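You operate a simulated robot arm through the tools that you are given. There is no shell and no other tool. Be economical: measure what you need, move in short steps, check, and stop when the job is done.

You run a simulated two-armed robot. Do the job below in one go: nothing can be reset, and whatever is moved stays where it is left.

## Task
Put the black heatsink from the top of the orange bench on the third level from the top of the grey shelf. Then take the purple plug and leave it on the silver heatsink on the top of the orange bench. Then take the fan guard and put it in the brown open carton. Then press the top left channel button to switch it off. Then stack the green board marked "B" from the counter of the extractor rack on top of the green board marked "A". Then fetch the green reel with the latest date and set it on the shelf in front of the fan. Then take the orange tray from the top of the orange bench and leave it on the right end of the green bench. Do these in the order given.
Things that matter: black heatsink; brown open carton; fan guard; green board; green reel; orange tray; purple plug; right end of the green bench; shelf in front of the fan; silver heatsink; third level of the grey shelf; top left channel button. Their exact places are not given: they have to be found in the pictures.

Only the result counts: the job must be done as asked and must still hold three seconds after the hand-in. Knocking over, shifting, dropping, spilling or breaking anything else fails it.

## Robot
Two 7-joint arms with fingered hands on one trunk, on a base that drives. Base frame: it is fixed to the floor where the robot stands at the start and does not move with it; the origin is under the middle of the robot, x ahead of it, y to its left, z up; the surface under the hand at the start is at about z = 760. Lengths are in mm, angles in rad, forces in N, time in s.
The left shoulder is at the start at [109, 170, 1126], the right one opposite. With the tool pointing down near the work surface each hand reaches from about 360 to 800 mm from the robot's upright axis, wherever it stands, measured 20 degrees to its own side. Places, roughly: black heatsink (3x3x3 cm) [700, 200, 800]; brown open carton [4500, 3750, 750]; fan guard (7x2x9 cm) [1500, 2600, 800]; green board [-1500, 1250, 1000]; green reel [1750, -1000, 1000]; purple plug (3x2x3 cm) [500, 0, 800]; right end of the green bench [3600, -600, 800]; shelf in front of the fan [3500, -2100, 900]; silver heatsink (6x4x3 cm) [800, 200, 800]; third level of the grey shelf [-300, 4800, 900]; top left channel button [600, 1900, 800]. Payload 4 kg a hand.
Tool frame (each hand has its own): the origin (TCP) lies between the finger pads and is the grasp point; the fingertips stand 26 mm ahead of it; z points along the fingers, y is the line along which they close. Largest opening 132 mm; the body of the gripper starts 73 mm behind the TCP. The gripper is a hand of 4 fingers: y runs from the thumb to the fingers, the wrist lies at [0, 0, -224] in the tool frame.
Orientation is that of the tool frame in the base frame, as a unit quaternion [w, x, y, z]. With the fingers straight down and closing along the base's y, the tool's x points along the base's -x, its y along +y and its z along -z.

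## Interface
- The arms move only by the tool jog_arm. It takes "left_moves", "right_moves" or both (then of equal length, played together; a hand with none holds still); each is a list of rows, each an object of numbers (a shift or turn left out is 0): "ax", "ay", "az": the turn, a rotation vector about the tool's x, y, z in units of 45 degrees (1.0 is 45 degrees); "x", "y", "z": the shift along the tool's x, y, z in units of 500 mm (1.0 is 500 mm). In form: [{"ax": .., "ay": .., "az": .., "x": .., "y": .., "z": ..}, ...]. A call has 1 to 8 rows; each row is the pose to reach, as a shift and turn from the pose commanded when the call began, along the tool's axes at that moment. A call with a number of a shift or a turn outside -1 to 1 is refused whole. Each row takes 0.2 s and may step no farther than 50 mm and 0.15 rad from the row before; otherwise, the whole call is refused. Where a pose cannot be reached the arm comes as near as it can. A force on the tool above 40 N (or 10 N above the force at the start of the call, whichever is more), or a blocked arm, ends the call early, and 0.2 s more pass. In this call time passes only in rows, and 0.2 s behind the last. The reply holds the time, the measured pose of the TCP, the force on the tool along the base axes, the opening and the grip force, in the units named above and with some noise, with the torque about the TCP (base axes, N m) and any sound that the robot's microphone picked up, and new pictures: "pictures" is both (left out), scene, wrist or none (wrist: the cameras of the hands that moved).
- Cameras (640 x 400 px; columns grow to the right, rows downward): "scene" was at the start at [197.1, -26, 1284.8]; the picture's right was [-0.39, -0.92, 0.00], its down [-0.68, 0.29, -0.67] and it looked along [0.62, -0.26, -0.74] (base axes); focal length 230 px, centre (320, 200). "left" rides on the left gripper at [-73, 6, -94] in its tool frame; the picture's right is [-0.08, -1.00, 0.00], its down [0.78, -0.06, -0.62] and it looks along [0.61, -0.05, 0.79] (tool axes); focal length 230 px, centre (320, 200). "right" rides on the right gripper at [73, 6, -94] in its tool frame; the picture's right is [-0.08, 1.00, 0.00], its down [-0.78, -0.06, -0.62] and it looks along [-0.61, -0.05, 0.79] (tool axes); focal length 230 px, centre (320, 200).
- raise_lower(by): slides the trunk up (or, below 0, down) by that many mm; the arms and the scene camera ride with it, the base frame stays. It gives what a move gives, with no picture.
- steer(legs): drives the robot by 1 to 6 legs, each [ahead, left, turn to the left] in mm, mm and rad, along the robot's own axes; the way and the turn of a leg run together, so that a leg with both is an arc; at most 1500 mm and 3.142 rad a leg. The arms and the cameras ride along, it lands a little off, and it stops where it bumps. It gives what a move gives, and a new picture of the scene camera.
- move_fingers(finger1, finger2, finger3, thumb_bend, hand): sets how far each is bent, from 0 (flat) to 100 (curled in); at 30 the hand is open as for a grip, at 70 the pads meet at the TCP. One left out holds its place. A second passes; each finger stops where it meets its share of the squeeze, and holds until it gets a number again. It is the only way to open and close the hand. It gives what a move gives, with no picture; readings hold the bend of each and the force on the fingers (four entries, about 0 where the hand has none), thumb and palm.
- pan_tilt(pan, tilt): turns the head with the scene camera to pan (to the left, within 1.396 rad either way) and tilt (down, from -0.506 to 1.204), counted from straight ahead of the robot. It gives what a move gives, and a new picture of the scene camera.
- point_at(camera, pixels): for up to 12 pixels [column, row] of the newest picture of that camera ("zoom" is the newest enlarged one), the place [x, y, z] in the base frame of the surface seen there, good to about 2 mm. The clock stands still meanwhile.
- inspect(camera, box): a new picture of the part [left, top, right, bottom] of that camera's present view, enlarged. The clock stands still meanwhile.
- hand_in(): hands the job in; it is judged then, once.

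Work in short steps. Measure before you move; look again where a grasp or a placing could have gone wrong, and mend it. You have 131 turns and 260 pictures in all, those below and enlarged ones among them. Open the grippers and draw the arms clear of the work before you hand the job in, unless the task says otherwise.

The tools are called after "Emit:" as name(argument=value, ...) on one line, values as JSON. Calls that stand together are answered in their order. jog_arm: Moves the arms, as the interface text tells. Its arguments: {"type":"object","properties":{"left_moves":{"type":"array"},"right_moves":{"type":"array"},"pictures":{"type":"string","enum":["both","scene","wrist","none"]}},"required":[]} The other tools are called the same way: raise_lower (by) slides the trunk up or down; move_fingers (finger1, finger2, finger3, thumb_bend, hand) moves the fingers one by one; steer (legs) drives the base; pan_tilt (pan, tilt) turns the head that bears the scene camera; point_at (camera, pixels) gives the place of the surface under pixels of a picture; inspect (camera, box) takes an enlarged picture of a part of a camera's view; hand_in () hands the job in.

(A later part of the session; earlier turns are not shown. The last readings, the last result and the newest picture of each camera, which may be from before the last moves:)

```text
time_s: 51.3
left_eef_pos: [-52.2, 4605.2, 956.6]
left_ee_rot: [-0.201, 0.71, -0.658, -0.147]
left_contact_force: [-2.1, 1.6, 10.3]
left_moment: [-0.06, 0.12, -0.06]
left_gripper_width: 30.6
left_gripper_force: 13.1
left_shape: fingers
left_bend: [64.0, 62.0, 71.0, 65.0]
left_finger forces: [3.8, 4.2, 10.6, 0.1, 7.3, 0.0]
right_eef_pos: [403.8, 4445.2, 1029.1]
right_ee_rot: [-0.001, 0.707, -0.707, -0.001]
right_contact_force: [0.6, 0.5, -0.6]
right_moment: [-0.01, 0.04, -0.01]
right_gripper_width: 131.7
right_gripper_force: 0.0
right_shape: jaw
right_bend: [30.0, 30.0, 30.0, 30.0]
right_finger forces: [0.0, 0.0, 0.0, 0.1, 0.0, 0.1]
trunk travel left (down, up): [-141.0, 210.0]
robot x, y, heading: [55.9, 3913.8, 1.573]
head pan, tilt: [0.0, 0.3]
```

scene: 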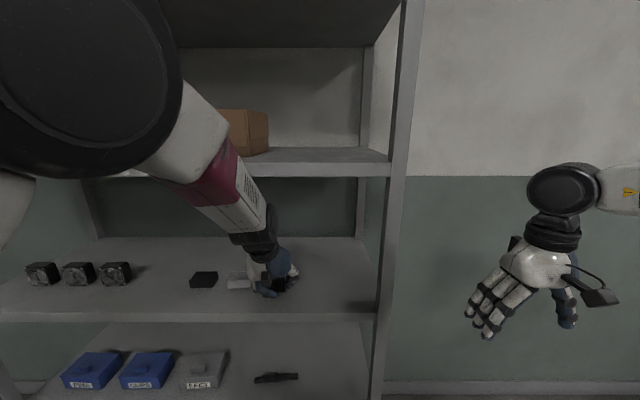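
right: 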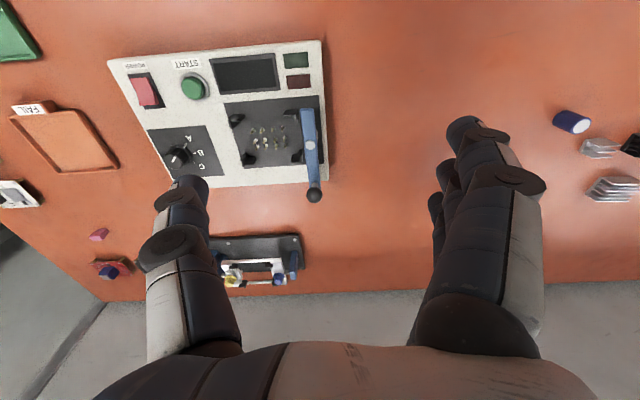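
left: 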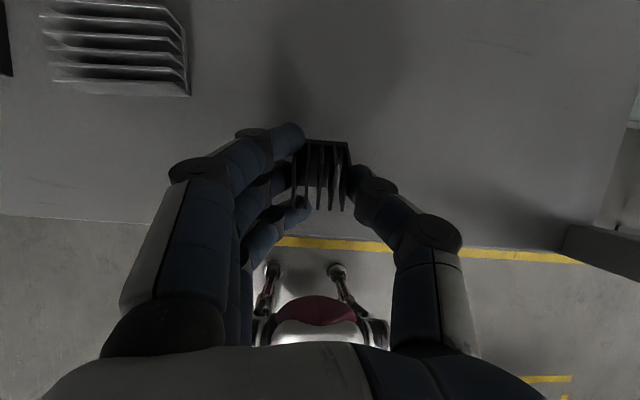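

Finger 3 touches the shelf (10 N) and the heatsink is within a millimetre or two. I rise 1.5 mm and open fingers 1, 2 and the thumb only.

Emit:
jog_arm(left_moves=[{"x": -0.0015, "z": -0.003}], pictures="none")

Emit:
move_fingers(hand="left", finger1=55, finger2=55, thumb_bend=57)

Emit:
inspect(camera="left", box=[220, 80, 440, 260])

```text
time_s: 51.7
left_eef_pos: [-52.3, 4605.8, 956.4]
left_ee_rot: [-0.2, 0.711, -0.659, -0.146]
left_contact_force: [-2.8, 4.0, 13.6]
left_moment: [-0.02, 0.17, -0.05]
left_gripper_width: 30.6
left_gripper_force: 14.6
left_shape: fingers
left_bend: [64.0, 63.0, 71.0, 65.0]
left_finger forces: [4.5, 4.4, 12.3, 0.0, 7.8, 0.0]
right_eef_pos: [404.1, 4445.1, 1027.1]
right_ee_rot: [-0.001, 0.708, -0.707, 0.0]
right_contact_force: [-0.3, 0.5, 0.5]
right_moment: [0.01, -0.01, 0.02]
right_gripper_width: 131.4
right_gripper_force: 0.1
right_shape: jaw
right_bend: [30.0, 30.0, 30.0, 30.0]
right_finger forces: [0.0, 0.0, 0.0, 0.0, 0.0, 0.0]
trunk travel left (down, up): [-141.0, 210.0]
robot x, y, heading: [60.4, 3911.1, 1.572]
head pan, tilt: [0.0, 0.3]
```

```text
time_s: 52.7
left_eef_pos: [-53.0, 4605.0, 954.3]
left_ee_rot: [-0.199, 0.712, -0.658, -0.144]
left_contact_force: [-6.1, 6.4, 20.9]
left_moment: [-0.08, 0.2, -0.11]
left_gripper_width: 52.0
left_gripper_force: 10.8
left_shape: fingers
left_bend: [55.0, 55.0, 72.0, 56.0]
left_finger forces: [0.1, 0.0, 21.1, 0.0, 0.0, 0.0]
right_eef_pos: [402.8, 4445.4, 1028.4]
right_ee_rot: [0.0, 0.708, -0.707, -0.001]
right_contact_force: [0.4, 0.1, 0.1]
right_moment: [0.02, 0.0, 0.0]
right_gripper_width: 132.0
right_gripper_force: 0.1
right_shape: jaw
right_bend: [30.0, 30.0, 30.0, 30.0]
right_finger forces: [0.0, 0.1, 0.0, 0.0, 0.0, 0.0]
trunk travel left (down, up): [-141.0, 210.0]
robot x, y, heading: [55.2, 3911.1, 1.575]
head pan, tilt: [0.0, 0.3]
```

```text
2.22 times, centred on (330, 170) of left
```

zoom: 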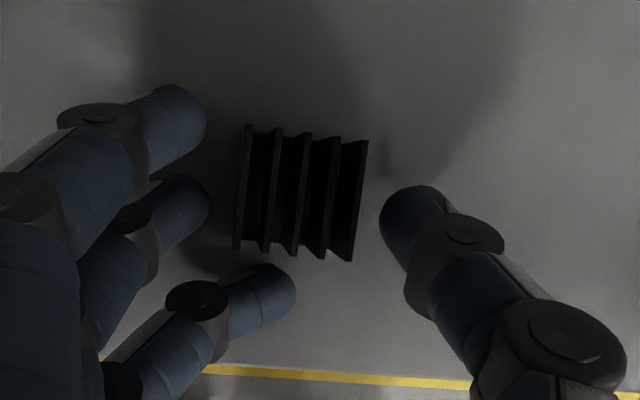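

The heatsink stands flat on the shelf. I rise 60 mm, then draw back out.

Emit:
jog_arm(left_moves=[{"x": -0.019, "y": -0.003, "z": -0.035}, {"x": -0.056, "y": -0.009, "z": -0.106}, {"x": 0.015, "y": -0.005, "z": -0.144}, {"x": 0.086, "y": -0.002, "z": -0.182}, {"x": 0.156, "y": 0.001, "z": -0.219}], pictures="scene")

Emit:
inspect(camera="left", box=[120, 0, 520, 300])

```text
time_s: 53.9
left_eef_pos: [-49.4, 4526.1, 1010.4]
left_ee_rot: [-0.188, 0.707, -0.666, -0.147]
left_contact_force: [-0.6, -0.1, -0.5]
left_moment: [0.01, -0.03, -0.02]
left_gripper_width: 52.6
left_gripper_force: 0.1
left_shape: fingers
left_bend: [55.0, 55.0, 68.0, 56.0]
left_finger forces: [0.0, 0.0, 0.0, 0.1, 0.0, 0.0]
left hand out of reach, approached as far as the arm can: row 4, 5
right_eef_pos: [402.6, 4446.6, 1026.8]
right_ee_rot: [0.0, 0.708, -0.706, 0.0]
right_contact_force: [-0.2, -0.1, -0.1]
right_moment: [-0.02, -0.04, -0.01]
right_gripper_width: 131.8
right_gripper_force: 0.0
right_shape: jaw
right_bend: [30.0, 30.0, 30.0, 30.0]
right_finger forces: [0.0, 0.0, 0.0, 0.0, 0.1, 0.0]
trunk travel left (down, up): [-141.0, 210.0]
robot x, y, heading: [56.0, 3912.5, 1.569]
head pan, tilt: [0.0, 0.3]
```

scene: 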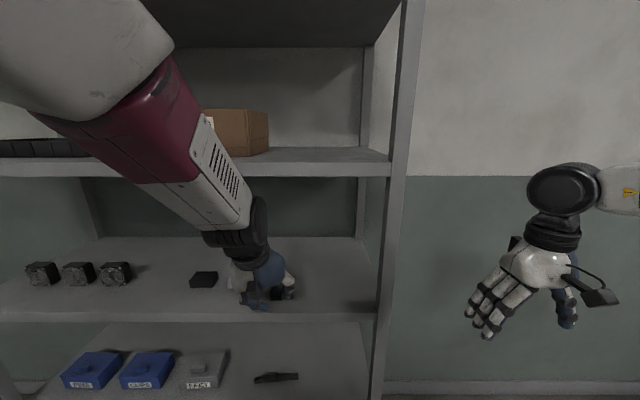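

```text
1.33 times, centred on (320, 150) of left
```

zoom: 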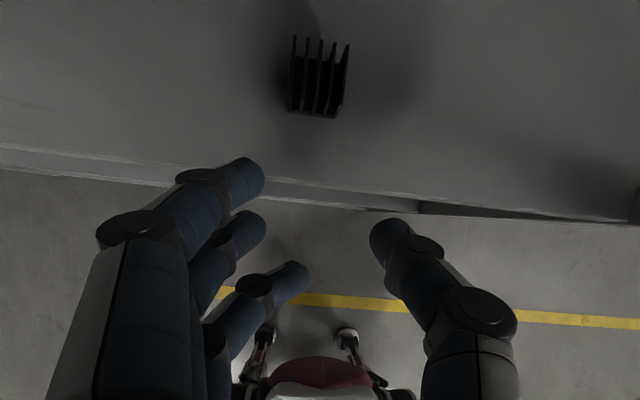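

Black heatsink is standing on the third level. I drive back along the same way to the orange bench.

Emit:
steer(legs=[[-430, 0, 0], [0, 356, 0], [-1500, 0, 0], [-1500, 0, 0], [-480, 0, 0], [0, 0, -1.571]])

Emit:
pan_tilt(pan=0.1, tilt=0.7)

```text
time_s: 80.0
left_eef_pos: [304.9, 122.6, 1011.3]
left_ee_rot: [0.238, -0.024, 0.971, -0.032]
left_contact_force: [0.6, -0.4, -0.6]
left_moment: [0.0, 0.02, 0.0]
left_gripper_width: 52.4
left_gripper_force: 0.1
left_shape: fingers
left_bend: [55.0, 55.0, 68.0, 56.0]
left_finger forces: [0.0, 0.0, 0.0, 0.0, 0.0, 0.0]
right_eef_pos: [218.2, -330.3, 1027.5]
right_ee_rot: [0.0, 0.007, 1.0, 0.0]
right_contact_force: [0.4, -0.9, -0.8]
right_moment: [0.03, -0.01, 0.01]
right_gripper_width: 131.8
right_gripper_force: 0.1
right_shape: jaw
right_bend: [30.0, 30.0, 30.0, 30.0]
right_finger forces: [0.1, 0.0, 0.0, 0.0, 0.1, 0.0]
trunk travel left (down, up): [-141.0, 210.0]
robot x, y, heading: [-311.7, 24.7, -0.014]
head pan, tilt: [0.0, 0.3]
```

scene: 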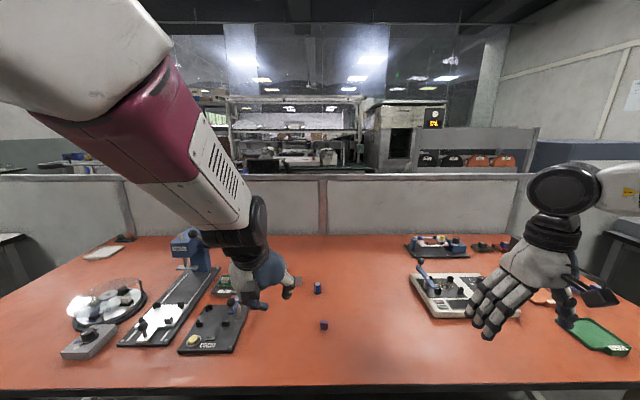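

```text
time_s: 80.9
left_eef_pos: [305.9, 122.3, 1011.8]
left_ee_rot: [0.236, -0.023, 0.971, -0.032]
left_contact_force: [0.4, 0.8, 0.2]
left_moment: [-0.01, 0.01, -0.01]
left_gripper_width: 52.5
left_gripper_force: 0.1
left_shape: fingers
left_bend: [55.0, 55.0, 68.0, 56.0]
left_finger forces: [0.0, 0.0, 0.0, 0.1, 0.0, 0.1]
right_eef_pos: [219.0, -329.5, 1027.8]
right_ee_rot: [0.0, 0.006, 1.0, -0.001]
right_contact_force: [0.8, 0.4, -0.2]
right_moment: [0.02, 0.03, 0.0]
right_gripper_width: 132.1
right_gripper_force: 0.1
right_shape: jaw
right_bend: [30.0, 30.0, 30.0, 30.0]
right_finger forces: [0.0, 0.0, 0.0, 0.1, 0.1, 0.0]
trunk travel left (down, up): [-141.0, 210.0]
robot x, y, heading: [-308.8, 20.2, -0.014]
head pan, tilt: [0.099, 0.7]
```

scene: 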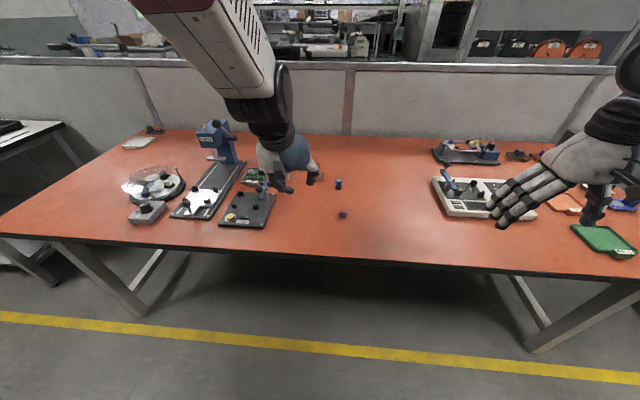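

At the bench again. I drive 290 mm ahead and level the left hand (undo the 28° tilt) while opening it.

Emit:
steer(legs=[[290, 0, 0.014]])

Emit:
jog_arm(left_moves=[{"ay": 0.16}, {"ay": 0.32}, {"ay": 0.48}, {"ay": 0.62}], pictures="wrist")

Emit:
move_fingers(hand="left", finger1=45, finger2=45, finger3=45, thumb_bend=45)

Emit:
inspect(camera="scene", box=[220, 120, 420, 260])

```text
time_s: 82.9
left_eef_pos: [595.4, 126.3, 1011.1]
left_ee_rot: [0.237, -0.029, 0.971, -0.031]
left_contact_force: [-0.1, 0.4, 0.5]
left_moment: [-0.04, 0.02, 0.05]
left_gripper_width: 52.5
left_gripper_force: 0.0
left_shape: fingers
left_bend: [55.0, 55.0, 68.0, 56.0]
left_finger forces: [0.1, 0.0, 0.1, 0.0, 0.0, 0.0]
right_eef_pos: [514.1, -325.9, 1025.6]
right_ee_rot: [0.0, 0.0, 1.0, 0.0]
right_contact_force: [0.8, -0.7, -0.8]
right_moment: [0.01, 0.0, -0.01]
right_gripper_width: 131.7
right_gripper_force: 0.1
right_shape: jaw
right_bend: [30.0, 30.0, 30.0, 30.0]
right_finger forces: [0.0, 0.0, 0.0, 0.0, 0.1, 0.0]
trunk travel left (down, up): [-141.0, 210.0]
robot x, y, heading: [-20.6, 25.0, 0.005]
head pan, tilt: [0.099, 0.7]
```

scene: 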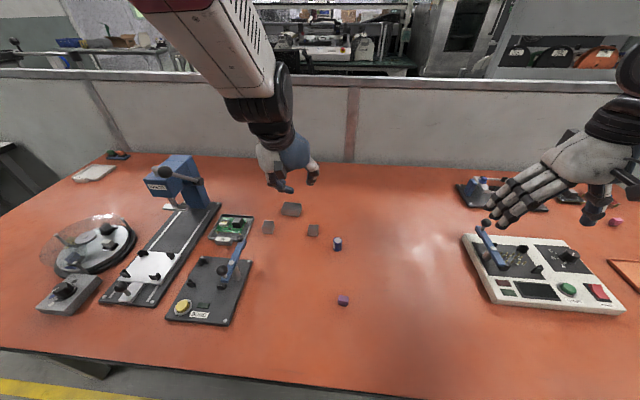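

```text
time_s: 83.9
left_eef_pos: [595.4, 126.5, 1009.7]
left_ee_rot: [-0.005, -0.021, 0.999, -0.036]
left_contact_force: [-0.3, 0.1, 0.1]
left_moment: [-0.01, 0.03, -0.01]
left_gripper_width: 52.6
left_gripper_force: 0.1
left_shape: fingers
left_bend: [55.0, 55.0, 68.0, 56.0]
left_finger forces: [0.0, 0.0, 0.0, 0.0, 0.0, 0.0]
right_eef_pos: [513.7, -325.9, 1027.8]
right_ee_rot: [-0.001, 0.0, 1.0, -0.001]
right_contact_force: [0.5, 0.0, -0.5]
right_moment: [0.0, -0.02, 0.0]
right_gripper_width: 131.7
right_gripper_force: 0.1
right_shape: jaw
right_bend: [30.0, 30.0, 30.0, 30.0]
right_finger forces: [0.0, 0.0, 0.0, 0.0, 0.1, 0.0]
trunk travel left (down, up): [-141.0, 210.0]
robot x, y, heading: [-19.3, 21.9, 0.0]
head pan, tilt: [0.099, 0.7]
```

left: 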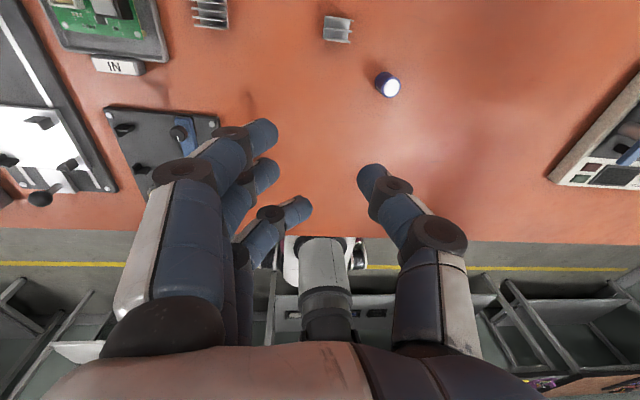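

```text
time_s: 84.9
left_eef_pos: [595.6, 127.0, 1011.5]
left_ee_rot: [-0.004, -0.021, 0.999, -0.037]
left_contact_force: [0.8, 0.2, 0.7]
left_moment: [0.0, 0.0, 0.03]
left_gripper_width: 86.3
left_gripper_force: 0.0
left_shape: fingers
left_bend: [45.0, 45.0, 45.0, 45.0]
left_finger forces: [0.0, 0.0, 0.0, 0.1, 0.1, 0.0]
right_eef_pos: [513.2, -325.5, 1027.8]
right_ee_rot: [0.001, 0.001, 1.0, 0.0]
right_contact_force: [0.3, -0.4, 0.4]
right_moment: [0.01, -0.01, 0.01]
right_gripper_width: 132.0
right_gripper_force: 0.0
right_shape: jaw
right_bend: [30.0, 30.0, 30.0, 30.0]
right_finger forces: [0.1, 0.0, 0.0, 0.0, 0.0, 0.0]
trunk travel left (down, up): [-141.0, 210.0]
robot x, y, heading: [-18.0, 20.7, 0.003]
head pan, tilt: [0.099, 0.7]
```

```text
2.86 times, centred on (320, 190) of scene
```

zoom: 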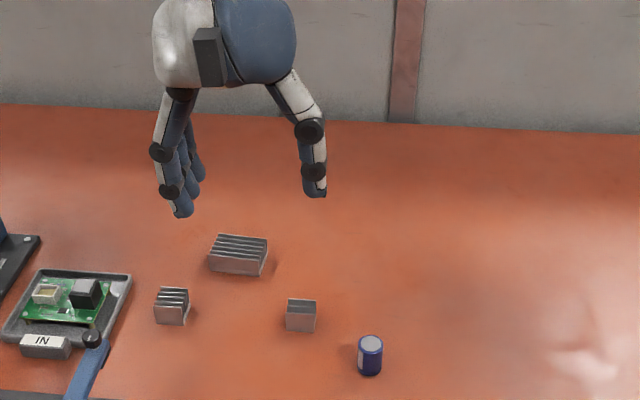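

Both objects are in view. I measure the plug in the scene picture and the silver heatsink in the zoom.

Emit:
point_at(camera="zoom", pixels=[[210, 256], [260, 260], [218, 236], [267, 240], [240, 240], [208, 272], [261, 276], [228, 255]])

Emit:
inspect(camera="scene", box=[310, 275, 380, 320])

```text
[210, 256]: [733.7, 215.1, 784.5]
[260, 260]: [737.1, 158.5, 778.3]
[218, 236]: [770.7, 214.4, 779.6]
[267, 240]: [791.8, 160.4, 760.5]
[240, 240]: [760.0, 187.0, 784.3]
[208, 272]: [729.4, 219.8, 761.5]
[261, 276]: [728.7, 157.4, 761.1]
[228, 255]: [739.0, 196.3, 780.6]
```

```text
8.89 times, centred on (345, 298) of scene
```

zoom: 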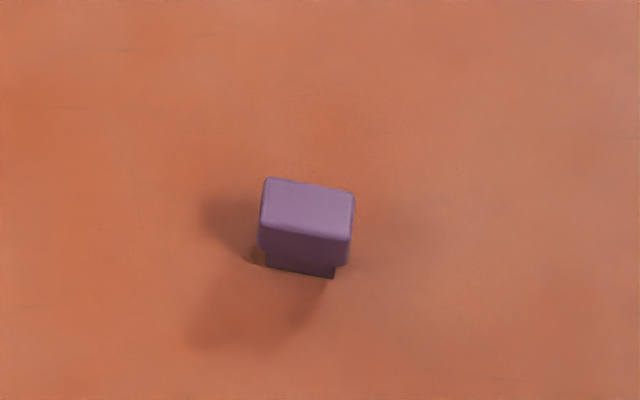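

Emit:
point_at(camera="zoom", pixels=[[267, 182], [350, 194], [263, 222], [346, 235], [306, 208], [268, 262], [333, 275], [300, 250], [300, 275]])

```text
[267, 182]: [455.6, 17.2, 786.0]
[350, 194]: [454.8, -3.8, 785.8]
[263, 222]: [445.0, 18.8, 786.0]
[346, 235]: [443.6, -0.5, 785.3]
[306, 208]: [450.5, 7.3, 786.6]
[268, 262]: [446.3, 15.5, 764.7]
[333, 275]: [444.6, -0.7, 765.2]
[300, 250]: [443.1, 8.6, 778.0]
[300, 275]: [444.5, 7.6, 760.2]
```

The plug's body is centred at about (450, 7), top 787. I move the left hand above it, at z≈900, correcting the small tilt.

Emit:
jog_arm(left_moves=[{"ax": -0.016, "x": 0.048, "y": -0.035, "z": 0.037}, {"ax": -0.032, "x": 0.097, "y": -0.07, "z": 0.074}, {"ax": -0.048, "x": 0.145, "y": -0.105, "z": 0.11}, {"ax": -0.064, "x": 0.193, "y": -0.14, "z": 0.147}, {"ax": -0.08, "x": 0.242, "y": -0.176, "z": 0.184}, {"ax": -0.094, "x": 0.29, "y": -0.212, "z": 0.22}], pictures="both")

```text
time_s: 86.3
left_eef_pos: [465.3, 12.6, 926.5]
left_ee_rot: [-0.01, -0.049, 0.998, -0.038]
left_contact_force: [-0.5, 0.0, 0.5]
left_moment: [0.01, -0.02, 0.04]
left_gripper_width: 86.4
left_gripper_force: 0.1
left_shape: fingers
left_bend: [45.0, 45.0, 45.0, 45.0]
left_finger forces: [0.0, 0.0, 0.0, 0.0, 0.0, 0.0]
right_eef_pos: [513.2, -326.6, 1026.5]
right_ee_rot: [0.0, 0.001, 1.0, 0.0]
right_contact_force: [0.6, -0.2, 0.3]
right_moment: [0.01, 0.02, 0.0]
right_gripper_width: 132.1
right_gripper_force: 0.1
right_shape: jaw
right_bend: [30.0, 30.0, 30.0, 30.0]
right_finger forces: [0.0, 0.1, 0.0, 0.0, 0.0, 0.0]
trunk travel left (down, up): [-141.0, 210.0]
robot x, y, heading: [-22.0, 22.6, -0.005]
head pan, tilt: [0.099, 0.7]
```

scene: 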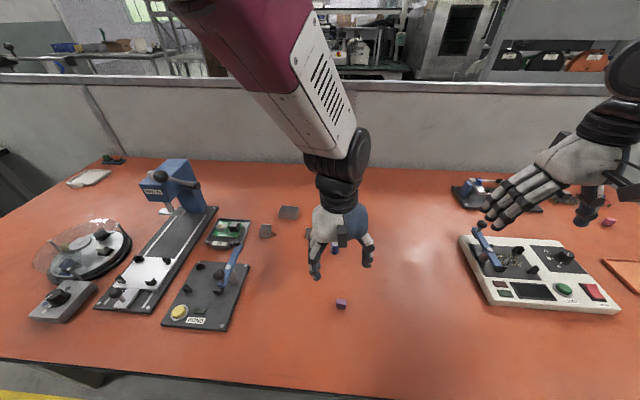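
left: 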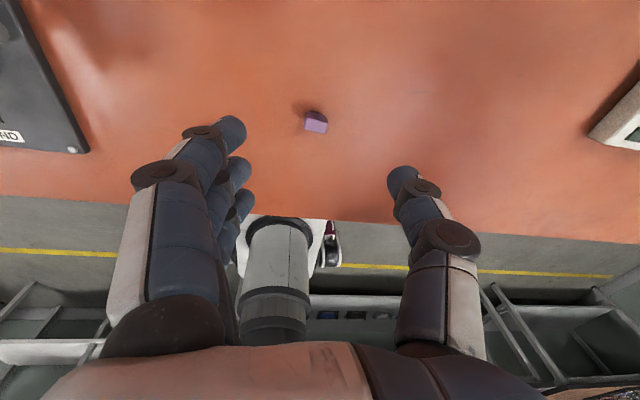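

The arm is near its inner limit here (465, 12.6 instead of 450, 7). I shift the base 150 mm right and 40 mm back so that the plug lies in the left hand's good zone.

Emit:
steer(legs=[[-40, -150, 0.004]])

Emit:
jog_arm(left_moves=[{}], pictures="wrist")

```text
time_s: 88.3
left_eef_pos: [428.0, -138.8, 931.8]
left_ee_rot: [-0.006, -0.048, 0.998, -0.041]
left_contact_force: [0.1, 0.0, -0.2]
left_moment: [-0.01, 0.01, 0.0]
left_gripper_width: 86.6
left_gripper_force: 0.1
left_shape: fingers
left_bend: [45.0, 45.0, 45.0, 45.0]
left_finger forces: [0.1, 0.0, 0.1, 0.0, 0.0, 0.0]
right_eef_pos: [474.2, -473.7, 1026.7]
right_ee_rot: [0.0, -0.001, 1.0, 0.0]
right_contact_force: [0.8, -0.1, 0.1]
right_moment: [0.0, 0.01, 0.03]
right_gripper_width: 131.8
right_gripper_force: 0.0
right_shape: jaw
right_bend: [30.0, 30.0, 30.0, 30.0]
right_finger forces: [0.0, 0.1, 0.0, 0.0, 0.1, 0.0]
trunk travel left (down, up): [-141.0, 210.0]
robot x, y, heading: [-61.4, -124.5, 0.005]
head pan, tilt: [0.099, 0.7]
```

scene: 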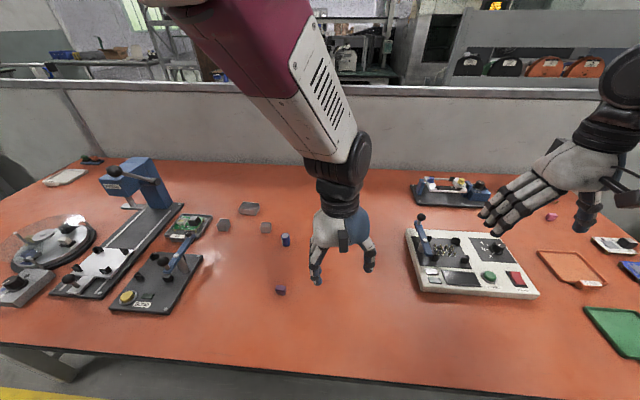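

```text
time_s: 88.7
left_eef_pos: [429.0, -137.0, 933.7]
left_ee_rot: [-0.007, -0.049, 0.998, -0.044]
left_contact_force: [-0.1, 0.8, -0.2]
left_moment: [-0.02, 0.01, 0.01]
left_gripper_width: 86.8
left_gripper_force: 0.0
left_shape: fingers
left_bend: [45.0, 45.0, 45.0, 45.0]
left_finger forces: [0.0, 0.0, 0.1, 0.0, 0.0, 0.1]
right_eef_pos: [474.4, -472.6, 1026.4]
right_ee_rot: [-0.001, -0.002, 1.0, 0.0]
right_contact_force: [-0.7, 0.6, 0.0]
right_moment: [0.01, 0.01, 0.01]
right_gripper_width: 132.0
right_gripper_force: 0.0
right_shape: jaw
right_bend: [30.0, 30.0, 30.0, 30.0]
right_finger forces: [0.1, 0.0, 0.0, 0.0, 0.0, 0.0]
trunk travel left (down, up): [-141.0, 210.0]
robot x, y, heading: [-62.8, -124.2, 0.003]
head pan, tilt: [0.099, 0.7]
```

left: 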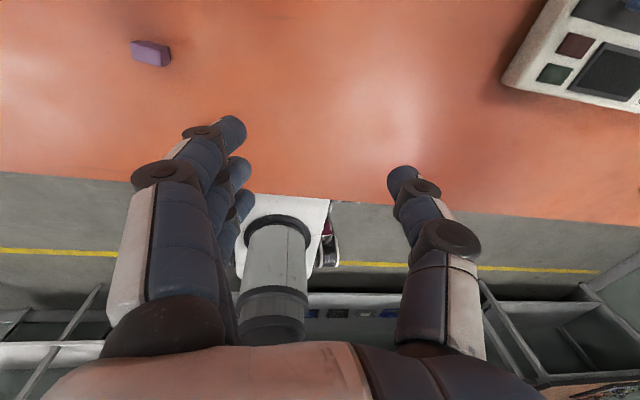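

I now move the hand 150 mm left and 40 mm ahead to stand over the plug.

Emit:
jog_arm(left_moves=[{"x": -0.023, "y": 0.074}, {"x": -0.046, "y": 0.148}, {"x": -0.07, "y": 0.222}, {"x": -0.093, "y": 0.297}], pictures="wrist")

```text
time_s: 89.7
left_eef_pos: [458.9, 14.1, 918.2]
left_ee_rot: [-0.006, -0.049, 0.998, -0.041]
left_contact_force: [-0.4, -0.5, -0.2]
left_moment: [-0.05, 0.01, 0.02]
left_gripper_width: 86.7
left_gripper_force: 0.0
left_shape: fingers
left_bend: [45.0, 45.0, 45.0, 45.0]
left_finger forces: [0.0, 0.0, 0.0, 0.0, 0.0, 0.1]
right_eef_pos: [475.6, -471.3, 1028.0]
right_ee_rot: [0.0, -0.002, 1.0, 0.0]
right_contact_force: [0.2, 0.7, -0.3]
right_moment: [0.0, 0.0, 0.03]
right_gripper_width: 131.6
right_gripper_force: 0.0
right_shape: jaw
right_bend: [30.0, 30.0, 30.0, 30.0]
right_finger forces: [0.0, 0.0, 0.0, 0.1, 0.1, 0.0]
trunk travel left (down, up): [-141.0, 210.0]
robot x, y, heading: [-62.4, -126.8, 0.005]
head pan, tilt: [0.099, 0.7]
```

left: 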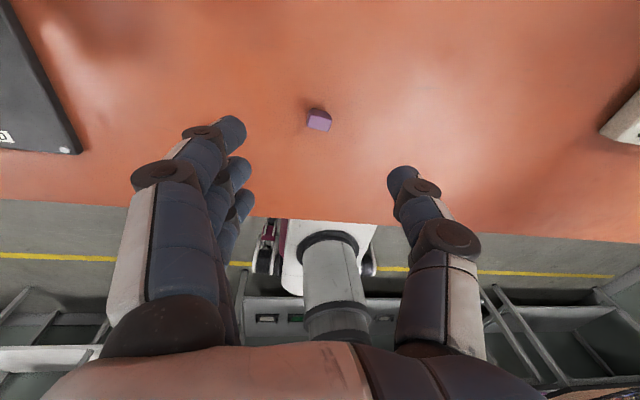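

Measured (459,14,918), slightly off with a 5° tilt, acceptable. I go down 75 mm with correction and check before the last bit.

Emit:
jog_arm(left_moves=[{"x": 0.004, "z": 0.04}, {"x": 0.008, "y": 0.001, "z": 0.08}, {"x": 0.012, "y": 0.002, "z": 0.12}, {"x": 0.016, "y": 0.003, "z": 0.15}], pictures="wrist")

```text
time_s: 90.7
left_eef_pos: [451.1, 7.9, 845.3]
left_ee_rot: [-0.006, -0.048, 0.998, -0.041]
left_contact_force: [0.5, -0.7, -0.7]
left_moment: [0.0, 0.01, -0.01]
left_gripper_width: 86.3
left_gripper_force: 0.0
left_shape: fingers
left_bend: [45.0, 45.0, 45.0, 45.0]
left_finger forces: [0.0, 0.0, 0.0, 0.0, 0.0, 0.1]
right_eef_pos: [476.1, -472.6, 1026.6]
right_ee_rot: [0.0, -0.002, 1.0, 0.0]
right_contact_force: [0.2, -0.7, 0.4]
right_moment: [-0.03, 0.0, -0.01]
right_gripper_width: 132.0
right_gripper_force: 0.0
right_shape: jaw
right_bend: [30.0, 30.0, 30.0, 30.0]
right_finger forces: [0.1, 0.1, 0.0, 0.0, 0.0, 0.0]
trunk travel left (down, up): [-141.0, 210.0]
robot x, y, heading: [-60.8, -126.4, 0.006]
head pan, tilt: [0.099, 0.7]
```

left: 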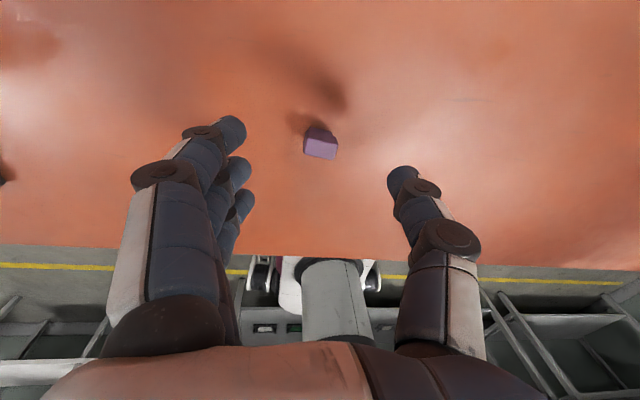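

Aligned over the plug. I go down to z≈798 and close.

Emit:
jog_arm(left_moves=[{"y": 0.004, "z": 0.05}, {"y": 0.007, "z": 0.085}, {"y": 0.008, "z": 0.093}], pictures="none")

Emit:
move_fingers(hand="left", finger1=70, finger2=72, finger3=70, thumb_bend=70)

Emit:
inspect(camera="left", box=[120, 50, 520, 300])

```text
time_s: 91.5
left_eef_pos: [450.6, 6.3, 797.3]
left_ee_rot: [-0.005, -0.049, 0.998, -0.041]
left_contact_force: [-0.2, 0.1, 0.9]
left_moment: [0.0, 0.02, 0.01]
left_gripper_width: 86.7
left_gripper_force: 0.1
left_shape: fingers
left_bend: [45.0, 45.0, 45.0, 45.0]
left_finger forces: [0.1, 0.1, 0.0, 0.0, 0.0, 0.0]
right_eef_pos: [476.1, -472.9, 1027.1]
right_ee_rot: [0.0, -0.002, 1.0, 0.001]
right_contact_force: [0.1, 0.7, -0.1]
right_moment: [0.0, -0.01, -0.02]
right_gripper_width: 131.9
right_gripper_force: 0.2
right_shape: jaw
right_bend: [30.0, 30.0, 30.0, 30.0]
right_finger forces: [0.1, 0.1, 0.0, 0.0, 0.0, 0.0]
trunk travel left (down, up): [-141.0, 210.0]
robot x, y, heading: [-55.8, -126.7, 0.001]
head pan, tilt: [0.099, 0.7]
```

```text
time_s: 92.5
left_eef_pos: [449.9, 8.0, 798.4]
left_ee_rot: [-0.006, -0.049, 0.998, -0.041]
left_contact_force: [0.8, -0.7, -0.1]
left_moment: [-0.01, -0.01, -0.01]
left_gripper_width: 20.1
left_gripper_force: 7.8
left_shape: fingers
left_bend: [70.0, 66.0, 70.0, 67.0]
left_finger forces: [0.0, 7.9, 0.0, 0.0, 7.7, 0.0]
right_eef_pos: [475.0, -473.2, 1027.5]
right_ee_rot: [0.0, -0.001, 1.0, 0.0]
right_contact_force: [1.0, 0.2, -0.9]
right_moment: [-0.03, -0.02, 0.02]
right_gripper_width: 131.7
right_gripper_force: 0.0
right_shape: jaw
right_bend: [30.0, 30.0, 30.0, 30.0]
right_finger forces: [0.0, 0.0, 0.0, 0.0, 0.0, 0.0]
trunk travel left (down, up): [-141.0, 210.0]
robot x, y, heading: [-57.3, -124.5, 0.002]
head pan, tilt: [0.099, 0.7]
```

```text
1.60 times, centred on (320, 175) of left
```

zoom: 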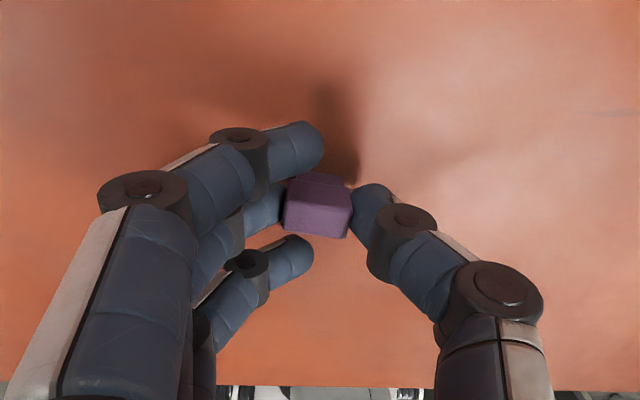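

The plug is gripped (20 mm, 8 N). I lift it and drive the base to bring the silver heatsink within reach.

Emit:
jog_arm(left_moves=[{"z": -0.03}, {"z": -0.1}, {"z": -0.18}, {"z": -0.25}], pictures="none")

Emit:
steer(legs=[[65, 180, 0]])

Emit:
jog_arm(left_moves=[{"x": -0.08, "y": -0.006}, {"x": -0.16, "y": -0.012}, {"x": -0.24, "y": -0.018}, {"x": -0.32, "y": -0.024}, {"x": -0.4, "y": -0.03}, {"x": -0.47, "y": -0.035}], pictures="both")

```text
time_s: 93.5
left_eef_pos: [449.8, 17.4, 923.4]
left_ee_rot: [-0.007, -0.049, 0.998, -0.042]
left_contact_force: [0.7, 0.0, -0.1]
left_moment: [0.02, -0.01, 0.0]
left_gripper_width: 20.0
left_gripper_force: 8.0
left_shape: fingers
left_bend: [70.0, 66.0, 70.0, 67.0]
left_finger forces: [0.1, 7.9, 0.0, 0.1, 7.8, 0.0]
right_eef_pos: [474.8, -472.7, 1028.1]
right_ee_rot: [0.001, -0.002, 1.0, 0.001]
right_contact_force: [-0.9, -0.6, 0.1]
right_moment: [-0.03, -0.01, -0.02]
right_gripper_width: 131.7
right_gripper_force: 0.1
right_shape: jaw
right_bend: [30.0, 30.0, 30.0, 30.0]
right_finger forces: [0.1, 0.0, 0.1, 0.0, 0.0, 0.0]
trunk travel left (down, up): [-141.0, 210.0]
robot x, y, heading: [-60.2, -127.4, 0.0]
head pan, tilt: [0.099, 0.7]
```

```text
time_s: 95.7
left_eef_pos: [515.9, 197.6, 922.3]
left_ee_rot: [-0.006, -0.049, 0.998, -0.042]
left_contact_force: [1.0, -0.3, 0.0]
left_moment: [0.0, 0.03, 0.0]
left_gripper_width: 20.3
left_gripper_force: 7.9
left_shape: fingers
left_bend: [70.0, 66.0, 70.0, 67.0]
left_finger forces: [0.0, 7.9, 0.0, 0.0, 7.8, 0.0]
right_eef_pos: [538.6, -293.0, 1027.4]
right_ee_rot: [0.0, -0.002, 1.0, 0.0]
right_contact_force: [0.4, 0.7, 0.2]
right_moment: [0.0, 0.02, 0.0]
right_gripper_width: 131.6
right_gripper_force: 0.0
right_shape: jaw
right_bend: [30.0, 30.0, 30.0, 30.0]
right_finger forces: [0.1, 0.0, 0.1, 0.0, 0.0, 0.1]
trunk travel left (down, up): [-141.0, 210.0]
robot x, y, heading: [7.3, 53.7, 0.003]
head pan, tilt: [0.099, 0.7]
```

scene: 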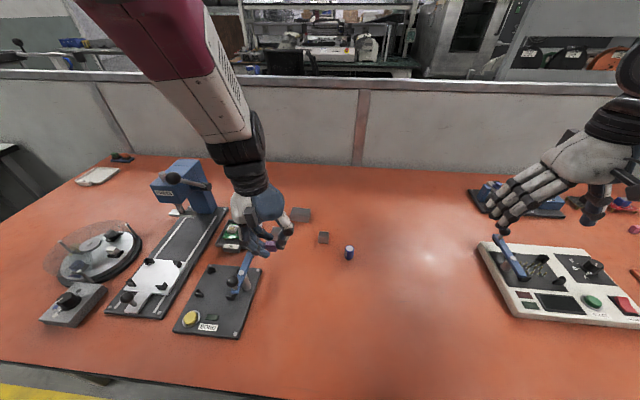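

```text
time_s: 97.1
left_eef_pos: [752.1, 204.7, 917.4]
left_ee_rot: [-0.006, -0.05, 0.998, -0.041]
left_contact_force: [0.7, -0.4, 0.4]
left_moment: [-0.01, 0.03, 0.01]
left_gripper_width: 20.1
left_gripper_force: 7.2
left_shape: fingers
left_bend: [70.0, 66.0, 70.0, 67.0]
left_finger forces: [0.1, 7.7, 0.0, 0.0, 7.7, 0.1]
right_eef_pos: [540.5, -291.2, 1026.7]
right_ee_rot: [-0.002, -0.002, 1.0, 0.0]
right_contact_force: [-0.1, 0.1, 1.3]
right_moment: [-0.05, -0.02, 0.01]
right_gripper_width: 132.0
right_gripper_force: 0.1
right_shape: jaw
right_bend: [30.0, 30.0, 30.0, 30.0]
right_finger forces: [0.1, 0.0, 0.0, 0.0, 0.0, 0.0]
trunk travel left (down, up): [-141.0, 210.0]
robot x, y, heading: [6.5, 54.2, -0.002]
head pan, tilt: [0.099, 0.7]
```

scene: 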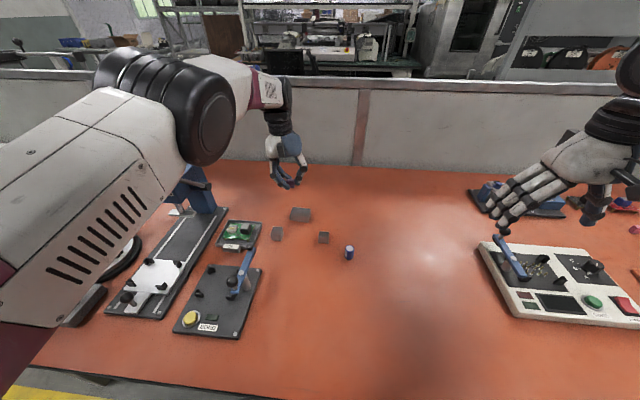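
left: 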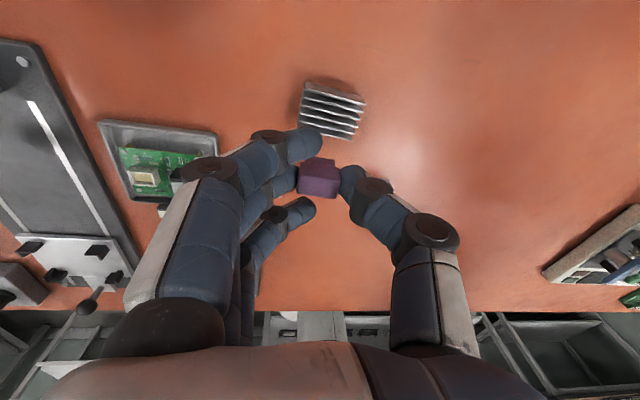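

TCP (752,205,917), target (750,188). I descend with the correction to z≈832 and check.

Emit:
jog_arm(left_moves=[{"x": 0.001, "y": -0.005, "z": 0.05}, {"x": 0.003, "y": -0.012, "z": 0.1}, {"x": 0.004, "y": -0.019, "z": 0.15}, {"x": 0.004, "y": -0.019, "z": 0.17}], pictures="none")

Emit:
inspect(camera="left", box=[200, 80, 480, 280])

Emit:
inspect(camera="scene", box=[240, 140, 360, 260])

```text
time_s: 98.1
left_eef_pos: [748.8, 186.4, 836.3]
left_ee_rot: [-0.005, -0.05, 0.998, -0.042]
left_contact_force: [0.1, -1.1, 0.3]
left_moment: [0.01, 0.06, -0.01]
left_gripper_width: 20.2
left_gripper_force: 7.5
left_shape: fingers
left_bend: [70.0, 66.0, 70.0, 67.0]
left_finger forces: [0.1, 7.7, 0.1, 0.1, 7.7, 0.0]
right_eef_pos: [540.5, -294.0, 1029.0]
right_ee_rot: [0.0, -0.003, 1.0, 0.0]
right_contact_force: [0.6, 0.4, 0.5]
right_moment: [-0.04, 0.01, -0.03]
right_gripper_width: 131.6
right_gripper_force: 0.2
right_shape: jaw
right_bend: [30.0, 30.0, 30.0, 30.0]
right_finger forces: [0.1, 0.0, 0.0, 0.0, 0.0, 0.0]
trunk travel left (down, up): [-141.0, 210.0]
robot x, y, heading: [4.8, 51.7, 0.001]
head pan, tilt: [0.099, 0.7]
```

```text
2.00 times, centred on (340, 180) of left
```

zoom: 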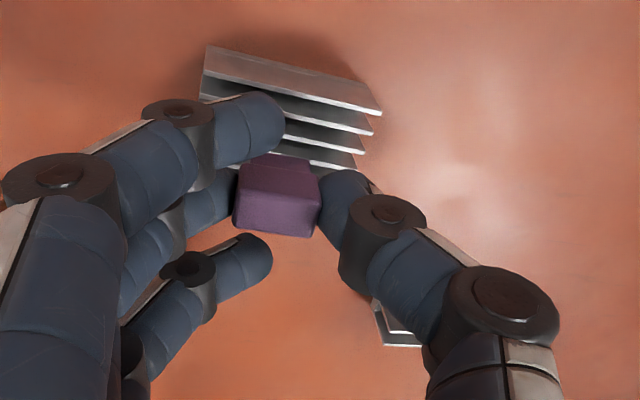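

```text
3.33 times, centred on (300, 200) of scene
```

zoom: 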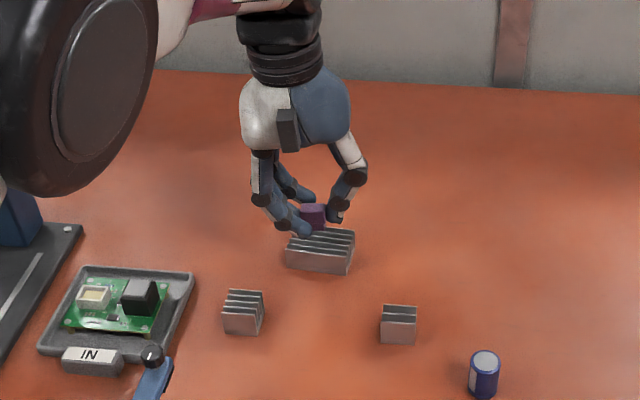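

The view suggests the plug may be slightly too far back; I measure it against the heatsink.

Emit:
point_at(camera="zoom", pixels=[[312, 222], [312, 210], [303, 222], [322, 220], [290, 248], [346, 254], [298, 232], [352, 234], [320, 250]])

```text
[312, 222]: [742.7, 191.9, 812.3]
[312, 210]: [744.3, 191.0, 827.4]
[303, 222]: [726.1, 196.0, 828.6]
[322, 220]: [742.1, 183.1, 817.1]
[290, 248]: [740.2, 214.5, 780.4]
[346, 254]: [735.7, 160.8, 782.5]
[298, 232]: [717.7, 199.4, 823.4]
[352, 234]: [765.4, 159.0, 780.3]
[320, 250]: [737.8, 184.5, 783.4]
```

Plug front face at x≈743, so its centre is ≈751, good. Its bottom is about 12 mm above the fins; I lower in small steps.

Emit:
jog_arm(left_moves=[{"z": 0.01}, {"z": 0.018}, {"z": 0.022}], pictures="none")

```text
time_s: 98.9
left_eef_pos: [750.2, 184.9, 826.4]
left_ee_rot: [-0.006, -0.05, 0.998, -0.041]
left_contact_force: [0.4, -0.6, 0.3]
left_moment: [-0.01, -0.03, 0.0]
left_gripper_width: 20.4
left_gripper_force: 8.1
left_shape: fingers
left_bend: [70.0, 66.0, 70.0, 67.0]
left_finger forces: [0.0, 7.7, 0.0, 0.0, 7.7, 0.0]
right_eef_pos: [540.3, -293.3, 1027.4]
right_ee_rot: [0.0, -0.003, 1.0, 0.0]
right_contact_force: [-0.8, 0.3, 0.4]
right_moment: [0.03, 0.0, 0.0]
right_gripper_width: 131.6
right_gripper_force: 0.1
right_shape: jaw
right_bend: [30.0, 30.0, 30.0, 30.0]
right_finger forces: [0.1, 0.0, 0.0, 0.1, 0.0, 0.0]
trunk travel left (down, up): [-141.0, 210.0]
robot x, y, heading: [3.8, 52.4, 0.004]
head pan, tilt: [0.099, 0.7]
```

Emit:
jog_arm(left_moves=[{"y": 0.002, "z": 0.003}, {"y": 0.003, "z": 0.006}], pictures="none")

```text
time_s: 99.5
left_eef_pos: [747.8, 187.1, 823.7]
left_ee_rot: [-0.005, -0.049, 0.998, -0.042]
left_contact_force: [-0.1, 0.9, 0.0]
left_moment: [0.0, 0.0, -0.02]
left_gripper_width: 19.9
left_gripper_force: 7.5
left_shape: fingers
left_bend: [70.0, 66.0, 70.0, 67.0]
left_finger forces: [0.0, 7.7, 0.1, 0.0, 7.8, 0.0]
right_eef_pos: [539.8, -291.7, 1027.7]
right_ee_rot: [0.0, -0.003, 1.0, 0.0]
right_contact_force: [-0.9, -0.6, 1.1]
right_moment: [0.02, -0.03, 0.02]
right_gripper_width: 131.8
right_gripper_force: 0.0
right_shape: jaw
right_bend: [30.0, 30.0, 30.0, 30.0]
right_finger forces: [0.0, 0.0, 0.0, 0.0, 0.0, 0.0]
trunk travel left (down, up): [-141.0, 210.0]
robot x, y, heading: [3.7, 55.2, 0.007]
head pan, tilt: [0.099, 0.7]
```

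No contact at z 823.7 yet; two more millimetres.

Emit:
jog_arm(left_moves=[{"z": 0.003}, {"z": 0.005}], pictures="none")

Emit:
inspect(camera="scene", box=[270, 180, 330, 230])

```text
time_s: 100.1
left_eef_pos: [749.5, 186.1, 819.9]
left_ee_rot: [-0.006, -0.049, 0.998, -0.042]
left_contact_force: [0.6, 0.9, 3.2]
left_moment: [0.05, 0.02, -0.03]
left_gripper_width: 20.4
left_gripper_force: 8.7
left_shape: fingers
left_bend: [70.0, 67.0, 70.0, 67.0]
left_finger forces: [0.1, 8.4, 0.1, 0.1, 8.6, 0.0]
right_eef_pos: [538.7, -292.2, 1028.0]
right_ee_rot: [0.001, -0.003, 1.0, 0.0]
right_contact_force: [-0.1, -0.3, -0.2]
right_moment: [0.01, 0.0, 0.0]
right_gripper_width: 131.8
right_gripper_force: 0.0
right_shape: jaw
right_bend: [30.0, 30.0, 30.0, 30.0]
right_finger forces: [0.0, 0.1, 0.1, 0.0, 0.1, 0.1]
trunk travel left (down, up): [-141.0, 210.0]
robot x, y, heading: [5.5, 54.6, 0.001]
head pan, tilt: [0.099, 0.7]
```

```text
8.00 times, centred on (300, 205) of scene
```

zoom: 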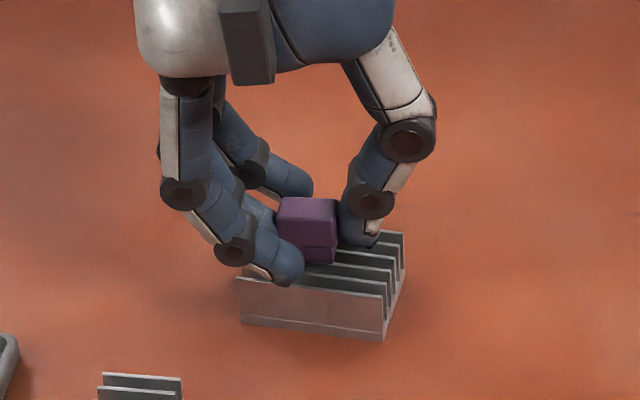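

Contact (3 N), plug standing on the fins. I release f2 and the thumb gently.

Emit:
move_fingers(hand="left", finger2=58, thumb_bend=59)

Emit:
jog_arm(left_moves=[{"y": -0.001, "z": -0.02}, {"y": -0.004, "z": -0.06}, {"z": -0.14}, {"z": -0.22}], pictures="none")

Emit:
inspect(camera="scene", box=[250, 170, 350, 250])

```text
time_s: 101.1
left_eef_pos: [749.2, 187.1, 820.5]
left_ee_rot: [-0.006, -0.049, 0.998, -0.041]
left_contact_force: [-0.4, 0.2, -0.3]
left_moment: [-0.01, -0.01, 0.02]
left_gripper_width: 26.9
left_gripper_force: 0.1
left_shape: fingers
left_bend: [70.0, 57.0, 70.0, 59.0]
left_finger forces: [0.0, 0.0, 0.1, 0.0, 0.0, 0.0]
right_eef_pos: [539.2, -292.1, 1026.8]
right_ee_rot: [0.0, -0.003, 1.0, 0.0]
right_contact_force: [-0.7, 0.1, -0.5]
right_moment: [0.0, 0.01, 0.02]
right_gripper_width: 131.7
right_gripper_force: 0.1
right_shape: jaw
right_bend: [30.0, 30.0, 30.0, 30.0]
right_finger forces: [0.0, 0.0, 0.1, 0.1, 0.1, 0.0]
trunk travel left (down, up): [-141.0, 210.0]
robot x, y, heading: [6.1, 52.0, 0.005]
head pan, tilt: [0.099, 0.7]
```

```text
time_s: 102.1
left_eef_pos: [749.0, 195.3, 929.9]
left_ee_rot: [-0.005, -0.049, 0.998, -0.041]
left_contact_force: [0.1, 0.0, -1.1]
left_moment: [0.01, -0.05, -0.02]
left_gripper_width: 26.8
left_gripper_force: 0.0
left_shape: fingers
left_bend: [70.0, 57.0, 70.0, 59.0]
left_finger forces: [0.1, 0.1, 0.0, 0.0, 0.0, 0.0]
right_eef_pos: [539.9, -292.9, 1028.5]
right_ee_rot: [0.0, -0.001, 1.0, 0.0]
right_contact_force: [0.0, -0.6, -0.3]
right_moment: [-0.04, -0.04, -0.01]
right_gripper_width: 131.8
right_gripper_force: 0.0
right_shape: jaw
right_bend: [30.0, 30.0, 30.0, 30.0]
right_finger forces: [0.1, 0.0, 0.1, 0.0, 0.0, 0.0]
trunk travel left (down, up): [-141.0, 210.0]
robot x, y, heading: [1.5, 52.2, -0.0]
head pan, tilt: [0.099, 0.7]
```

```text
5.00 times, centred on (300, 210) of scene
```

zoom: 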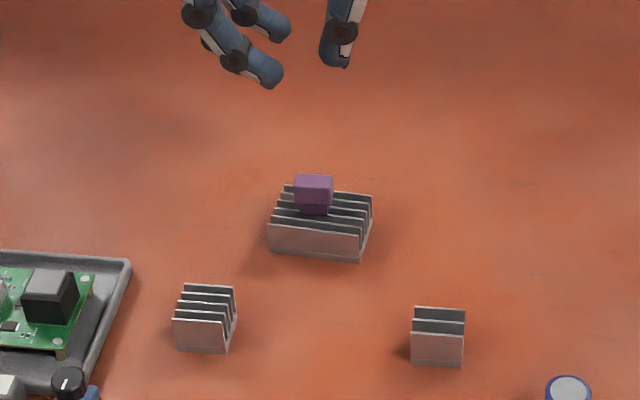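

The plug stands on the silver heatsink. I draw the left arm in and up, open it, and leave the bench toward the corridor.

Emit:
jog_arm(left_moves=[{"x": 0.08, "z": -0.04}, {"x": 0.16, "z": -0.08}, {"x": 0.24, "z": -0.12}, {"x": 0.32, "z": -0.16}, {"x": 0.4, "z": -0.18}, {"x": 0.46, "z": -0.2}], pictures="none")

Emit:
steer(legs=[[-310, 0, 0], [0, 0, 1.571], [1300, 0, 0]])

Emit:
pan_tilt(pan=-0.7, tilt=0.4)

```text
time_s: 103.5
left_eef_pos: [521.4, 184.4, 1031.7]
left_ee_rot: [-0.006, -0.048, 0.998, -0.043]
left_contact_force: [0.2, 1.0, -0.6]
left_moment: [-0.09, 0.0, -0.01]
left_gripper_width: 27.2
left_gripper_force: 0.0
left_shape: fingers
left_bend: [70.0, 57.0, 70.0, 59.0]
left_finger forces: [0.0, 0.0, 0.0, 0.0, 0.0, 0.1]
right_eef_pos: [540.1, -289.9, 1026.6]
right_ee_rot: [0.001, -0.002, 1.0, -0.001]
right_contact_force: [0.4, 1.5, 0.2]
right_moment: [-0.08, -0.01, 0.01]
right_gripper_width: 131.9
right_gripper_force: 0.1
right_shape: jaw
right_bend: [30.0, 30.0, 30.0, 30.0]
right_finger forces: [0.0, 0.0, 0.0, 0.0, 0.0, 0.0]
trunk travel left (down, up): [-141.0, 210.0]
robot x, y, heading: [6.2, 53.8, 0.007]
head pan, tilt: [0.099, 0.7]
```

```text
time_s: 115.6
left_eef_pos: [-472.2, 1864.9, 1035.0]
left_ee_rot: [-0.025, 0.746, -0.665, 0.032]
left_contact_force: [0.8, -0.3, -0.1]
left_moment: [-0.01, -0.01, -0.04]
left_gripper_width: 27.0
left_gripper_force: 0.0
left_shape: fingers
left_bend: [70.0, 57.0, 70.0, 59.0]
left_finger forces: [0.0, 0.0, 0.0, 0.1, 0.0, 0.0]
right_eef_pos: [1.2, 1890.5, 1028.1]
right_ee_rot: [0.001, 0.715, -0.699, 0.0]
right_contact_force: [-0.3, -0.2, 0.0]
right_moment: [0.01, 0.01, 0.01]
right_gripper_width: 131.8
right_gripper_force: 0.0
right_shape: jaw
right_bend: [30.0, 30.0, 30.0, 30.0]
right_finger forces: [0.0, 0.1, 0.0, 0.1, 0.0, 0.0]
trunk travel left (down, up): [-141.0, 210.0]
robot x, y, heading: [-335.2, 1349.8, 1.591]
head pan, tilt: [0.099, 0.7]
```

scene: 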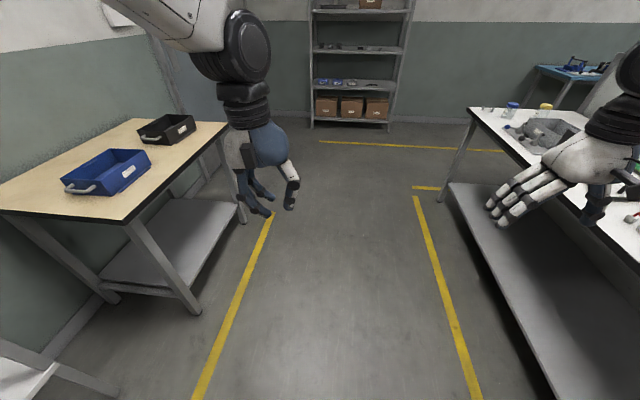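

```text
time_s: 116.7
left_eef_pos: [-472.9, 1865.7, 1033.7]
left_ee_rot: [-0.025, 0.746, -0.665, 0.034]
left_contact_force: [-0.4, -0.6, -0.6]
left_moment: [0.0, 0.04, 0.02]
left_gripper_width: 27.0
left_gripper_force: 0.0
left_shape: fingers
left_bend: [70.0, 57.0, 70.0, 59.0]
left_finger forces: [0.0, 0.1, 0.1, 0.1, 0.1, 0.0]
right_eef_pos: [1.8, 1891.1, 1026.7]
right_ee_rot: [0.0, 0.714, -0.7, 0.0]
right_contact_force: [1.0, -0.5, 0.4]
right_moment: [0.02, -0.01, 0.02]
right_gripper_width: 131.6
right_gripper_force: 0.0
right_shape: jaw
right_bend: [30.0, 30.0, 30.0, 30.0]
right_finger forces: [0.0, 0.0, 0.0, 0.1, 0.1, 0.0]
trunk travel left (down, up): [-141.0, 210.0]
robot x, y, heading: [-334.3, 1351.7, 1.59]
head pan, tilt: [-0.7, 0.4]
```

scene: 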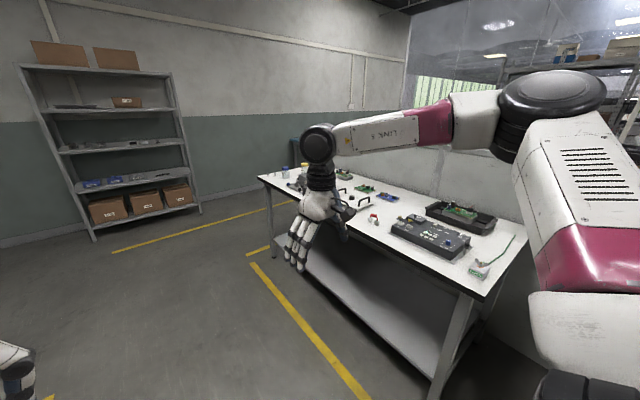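

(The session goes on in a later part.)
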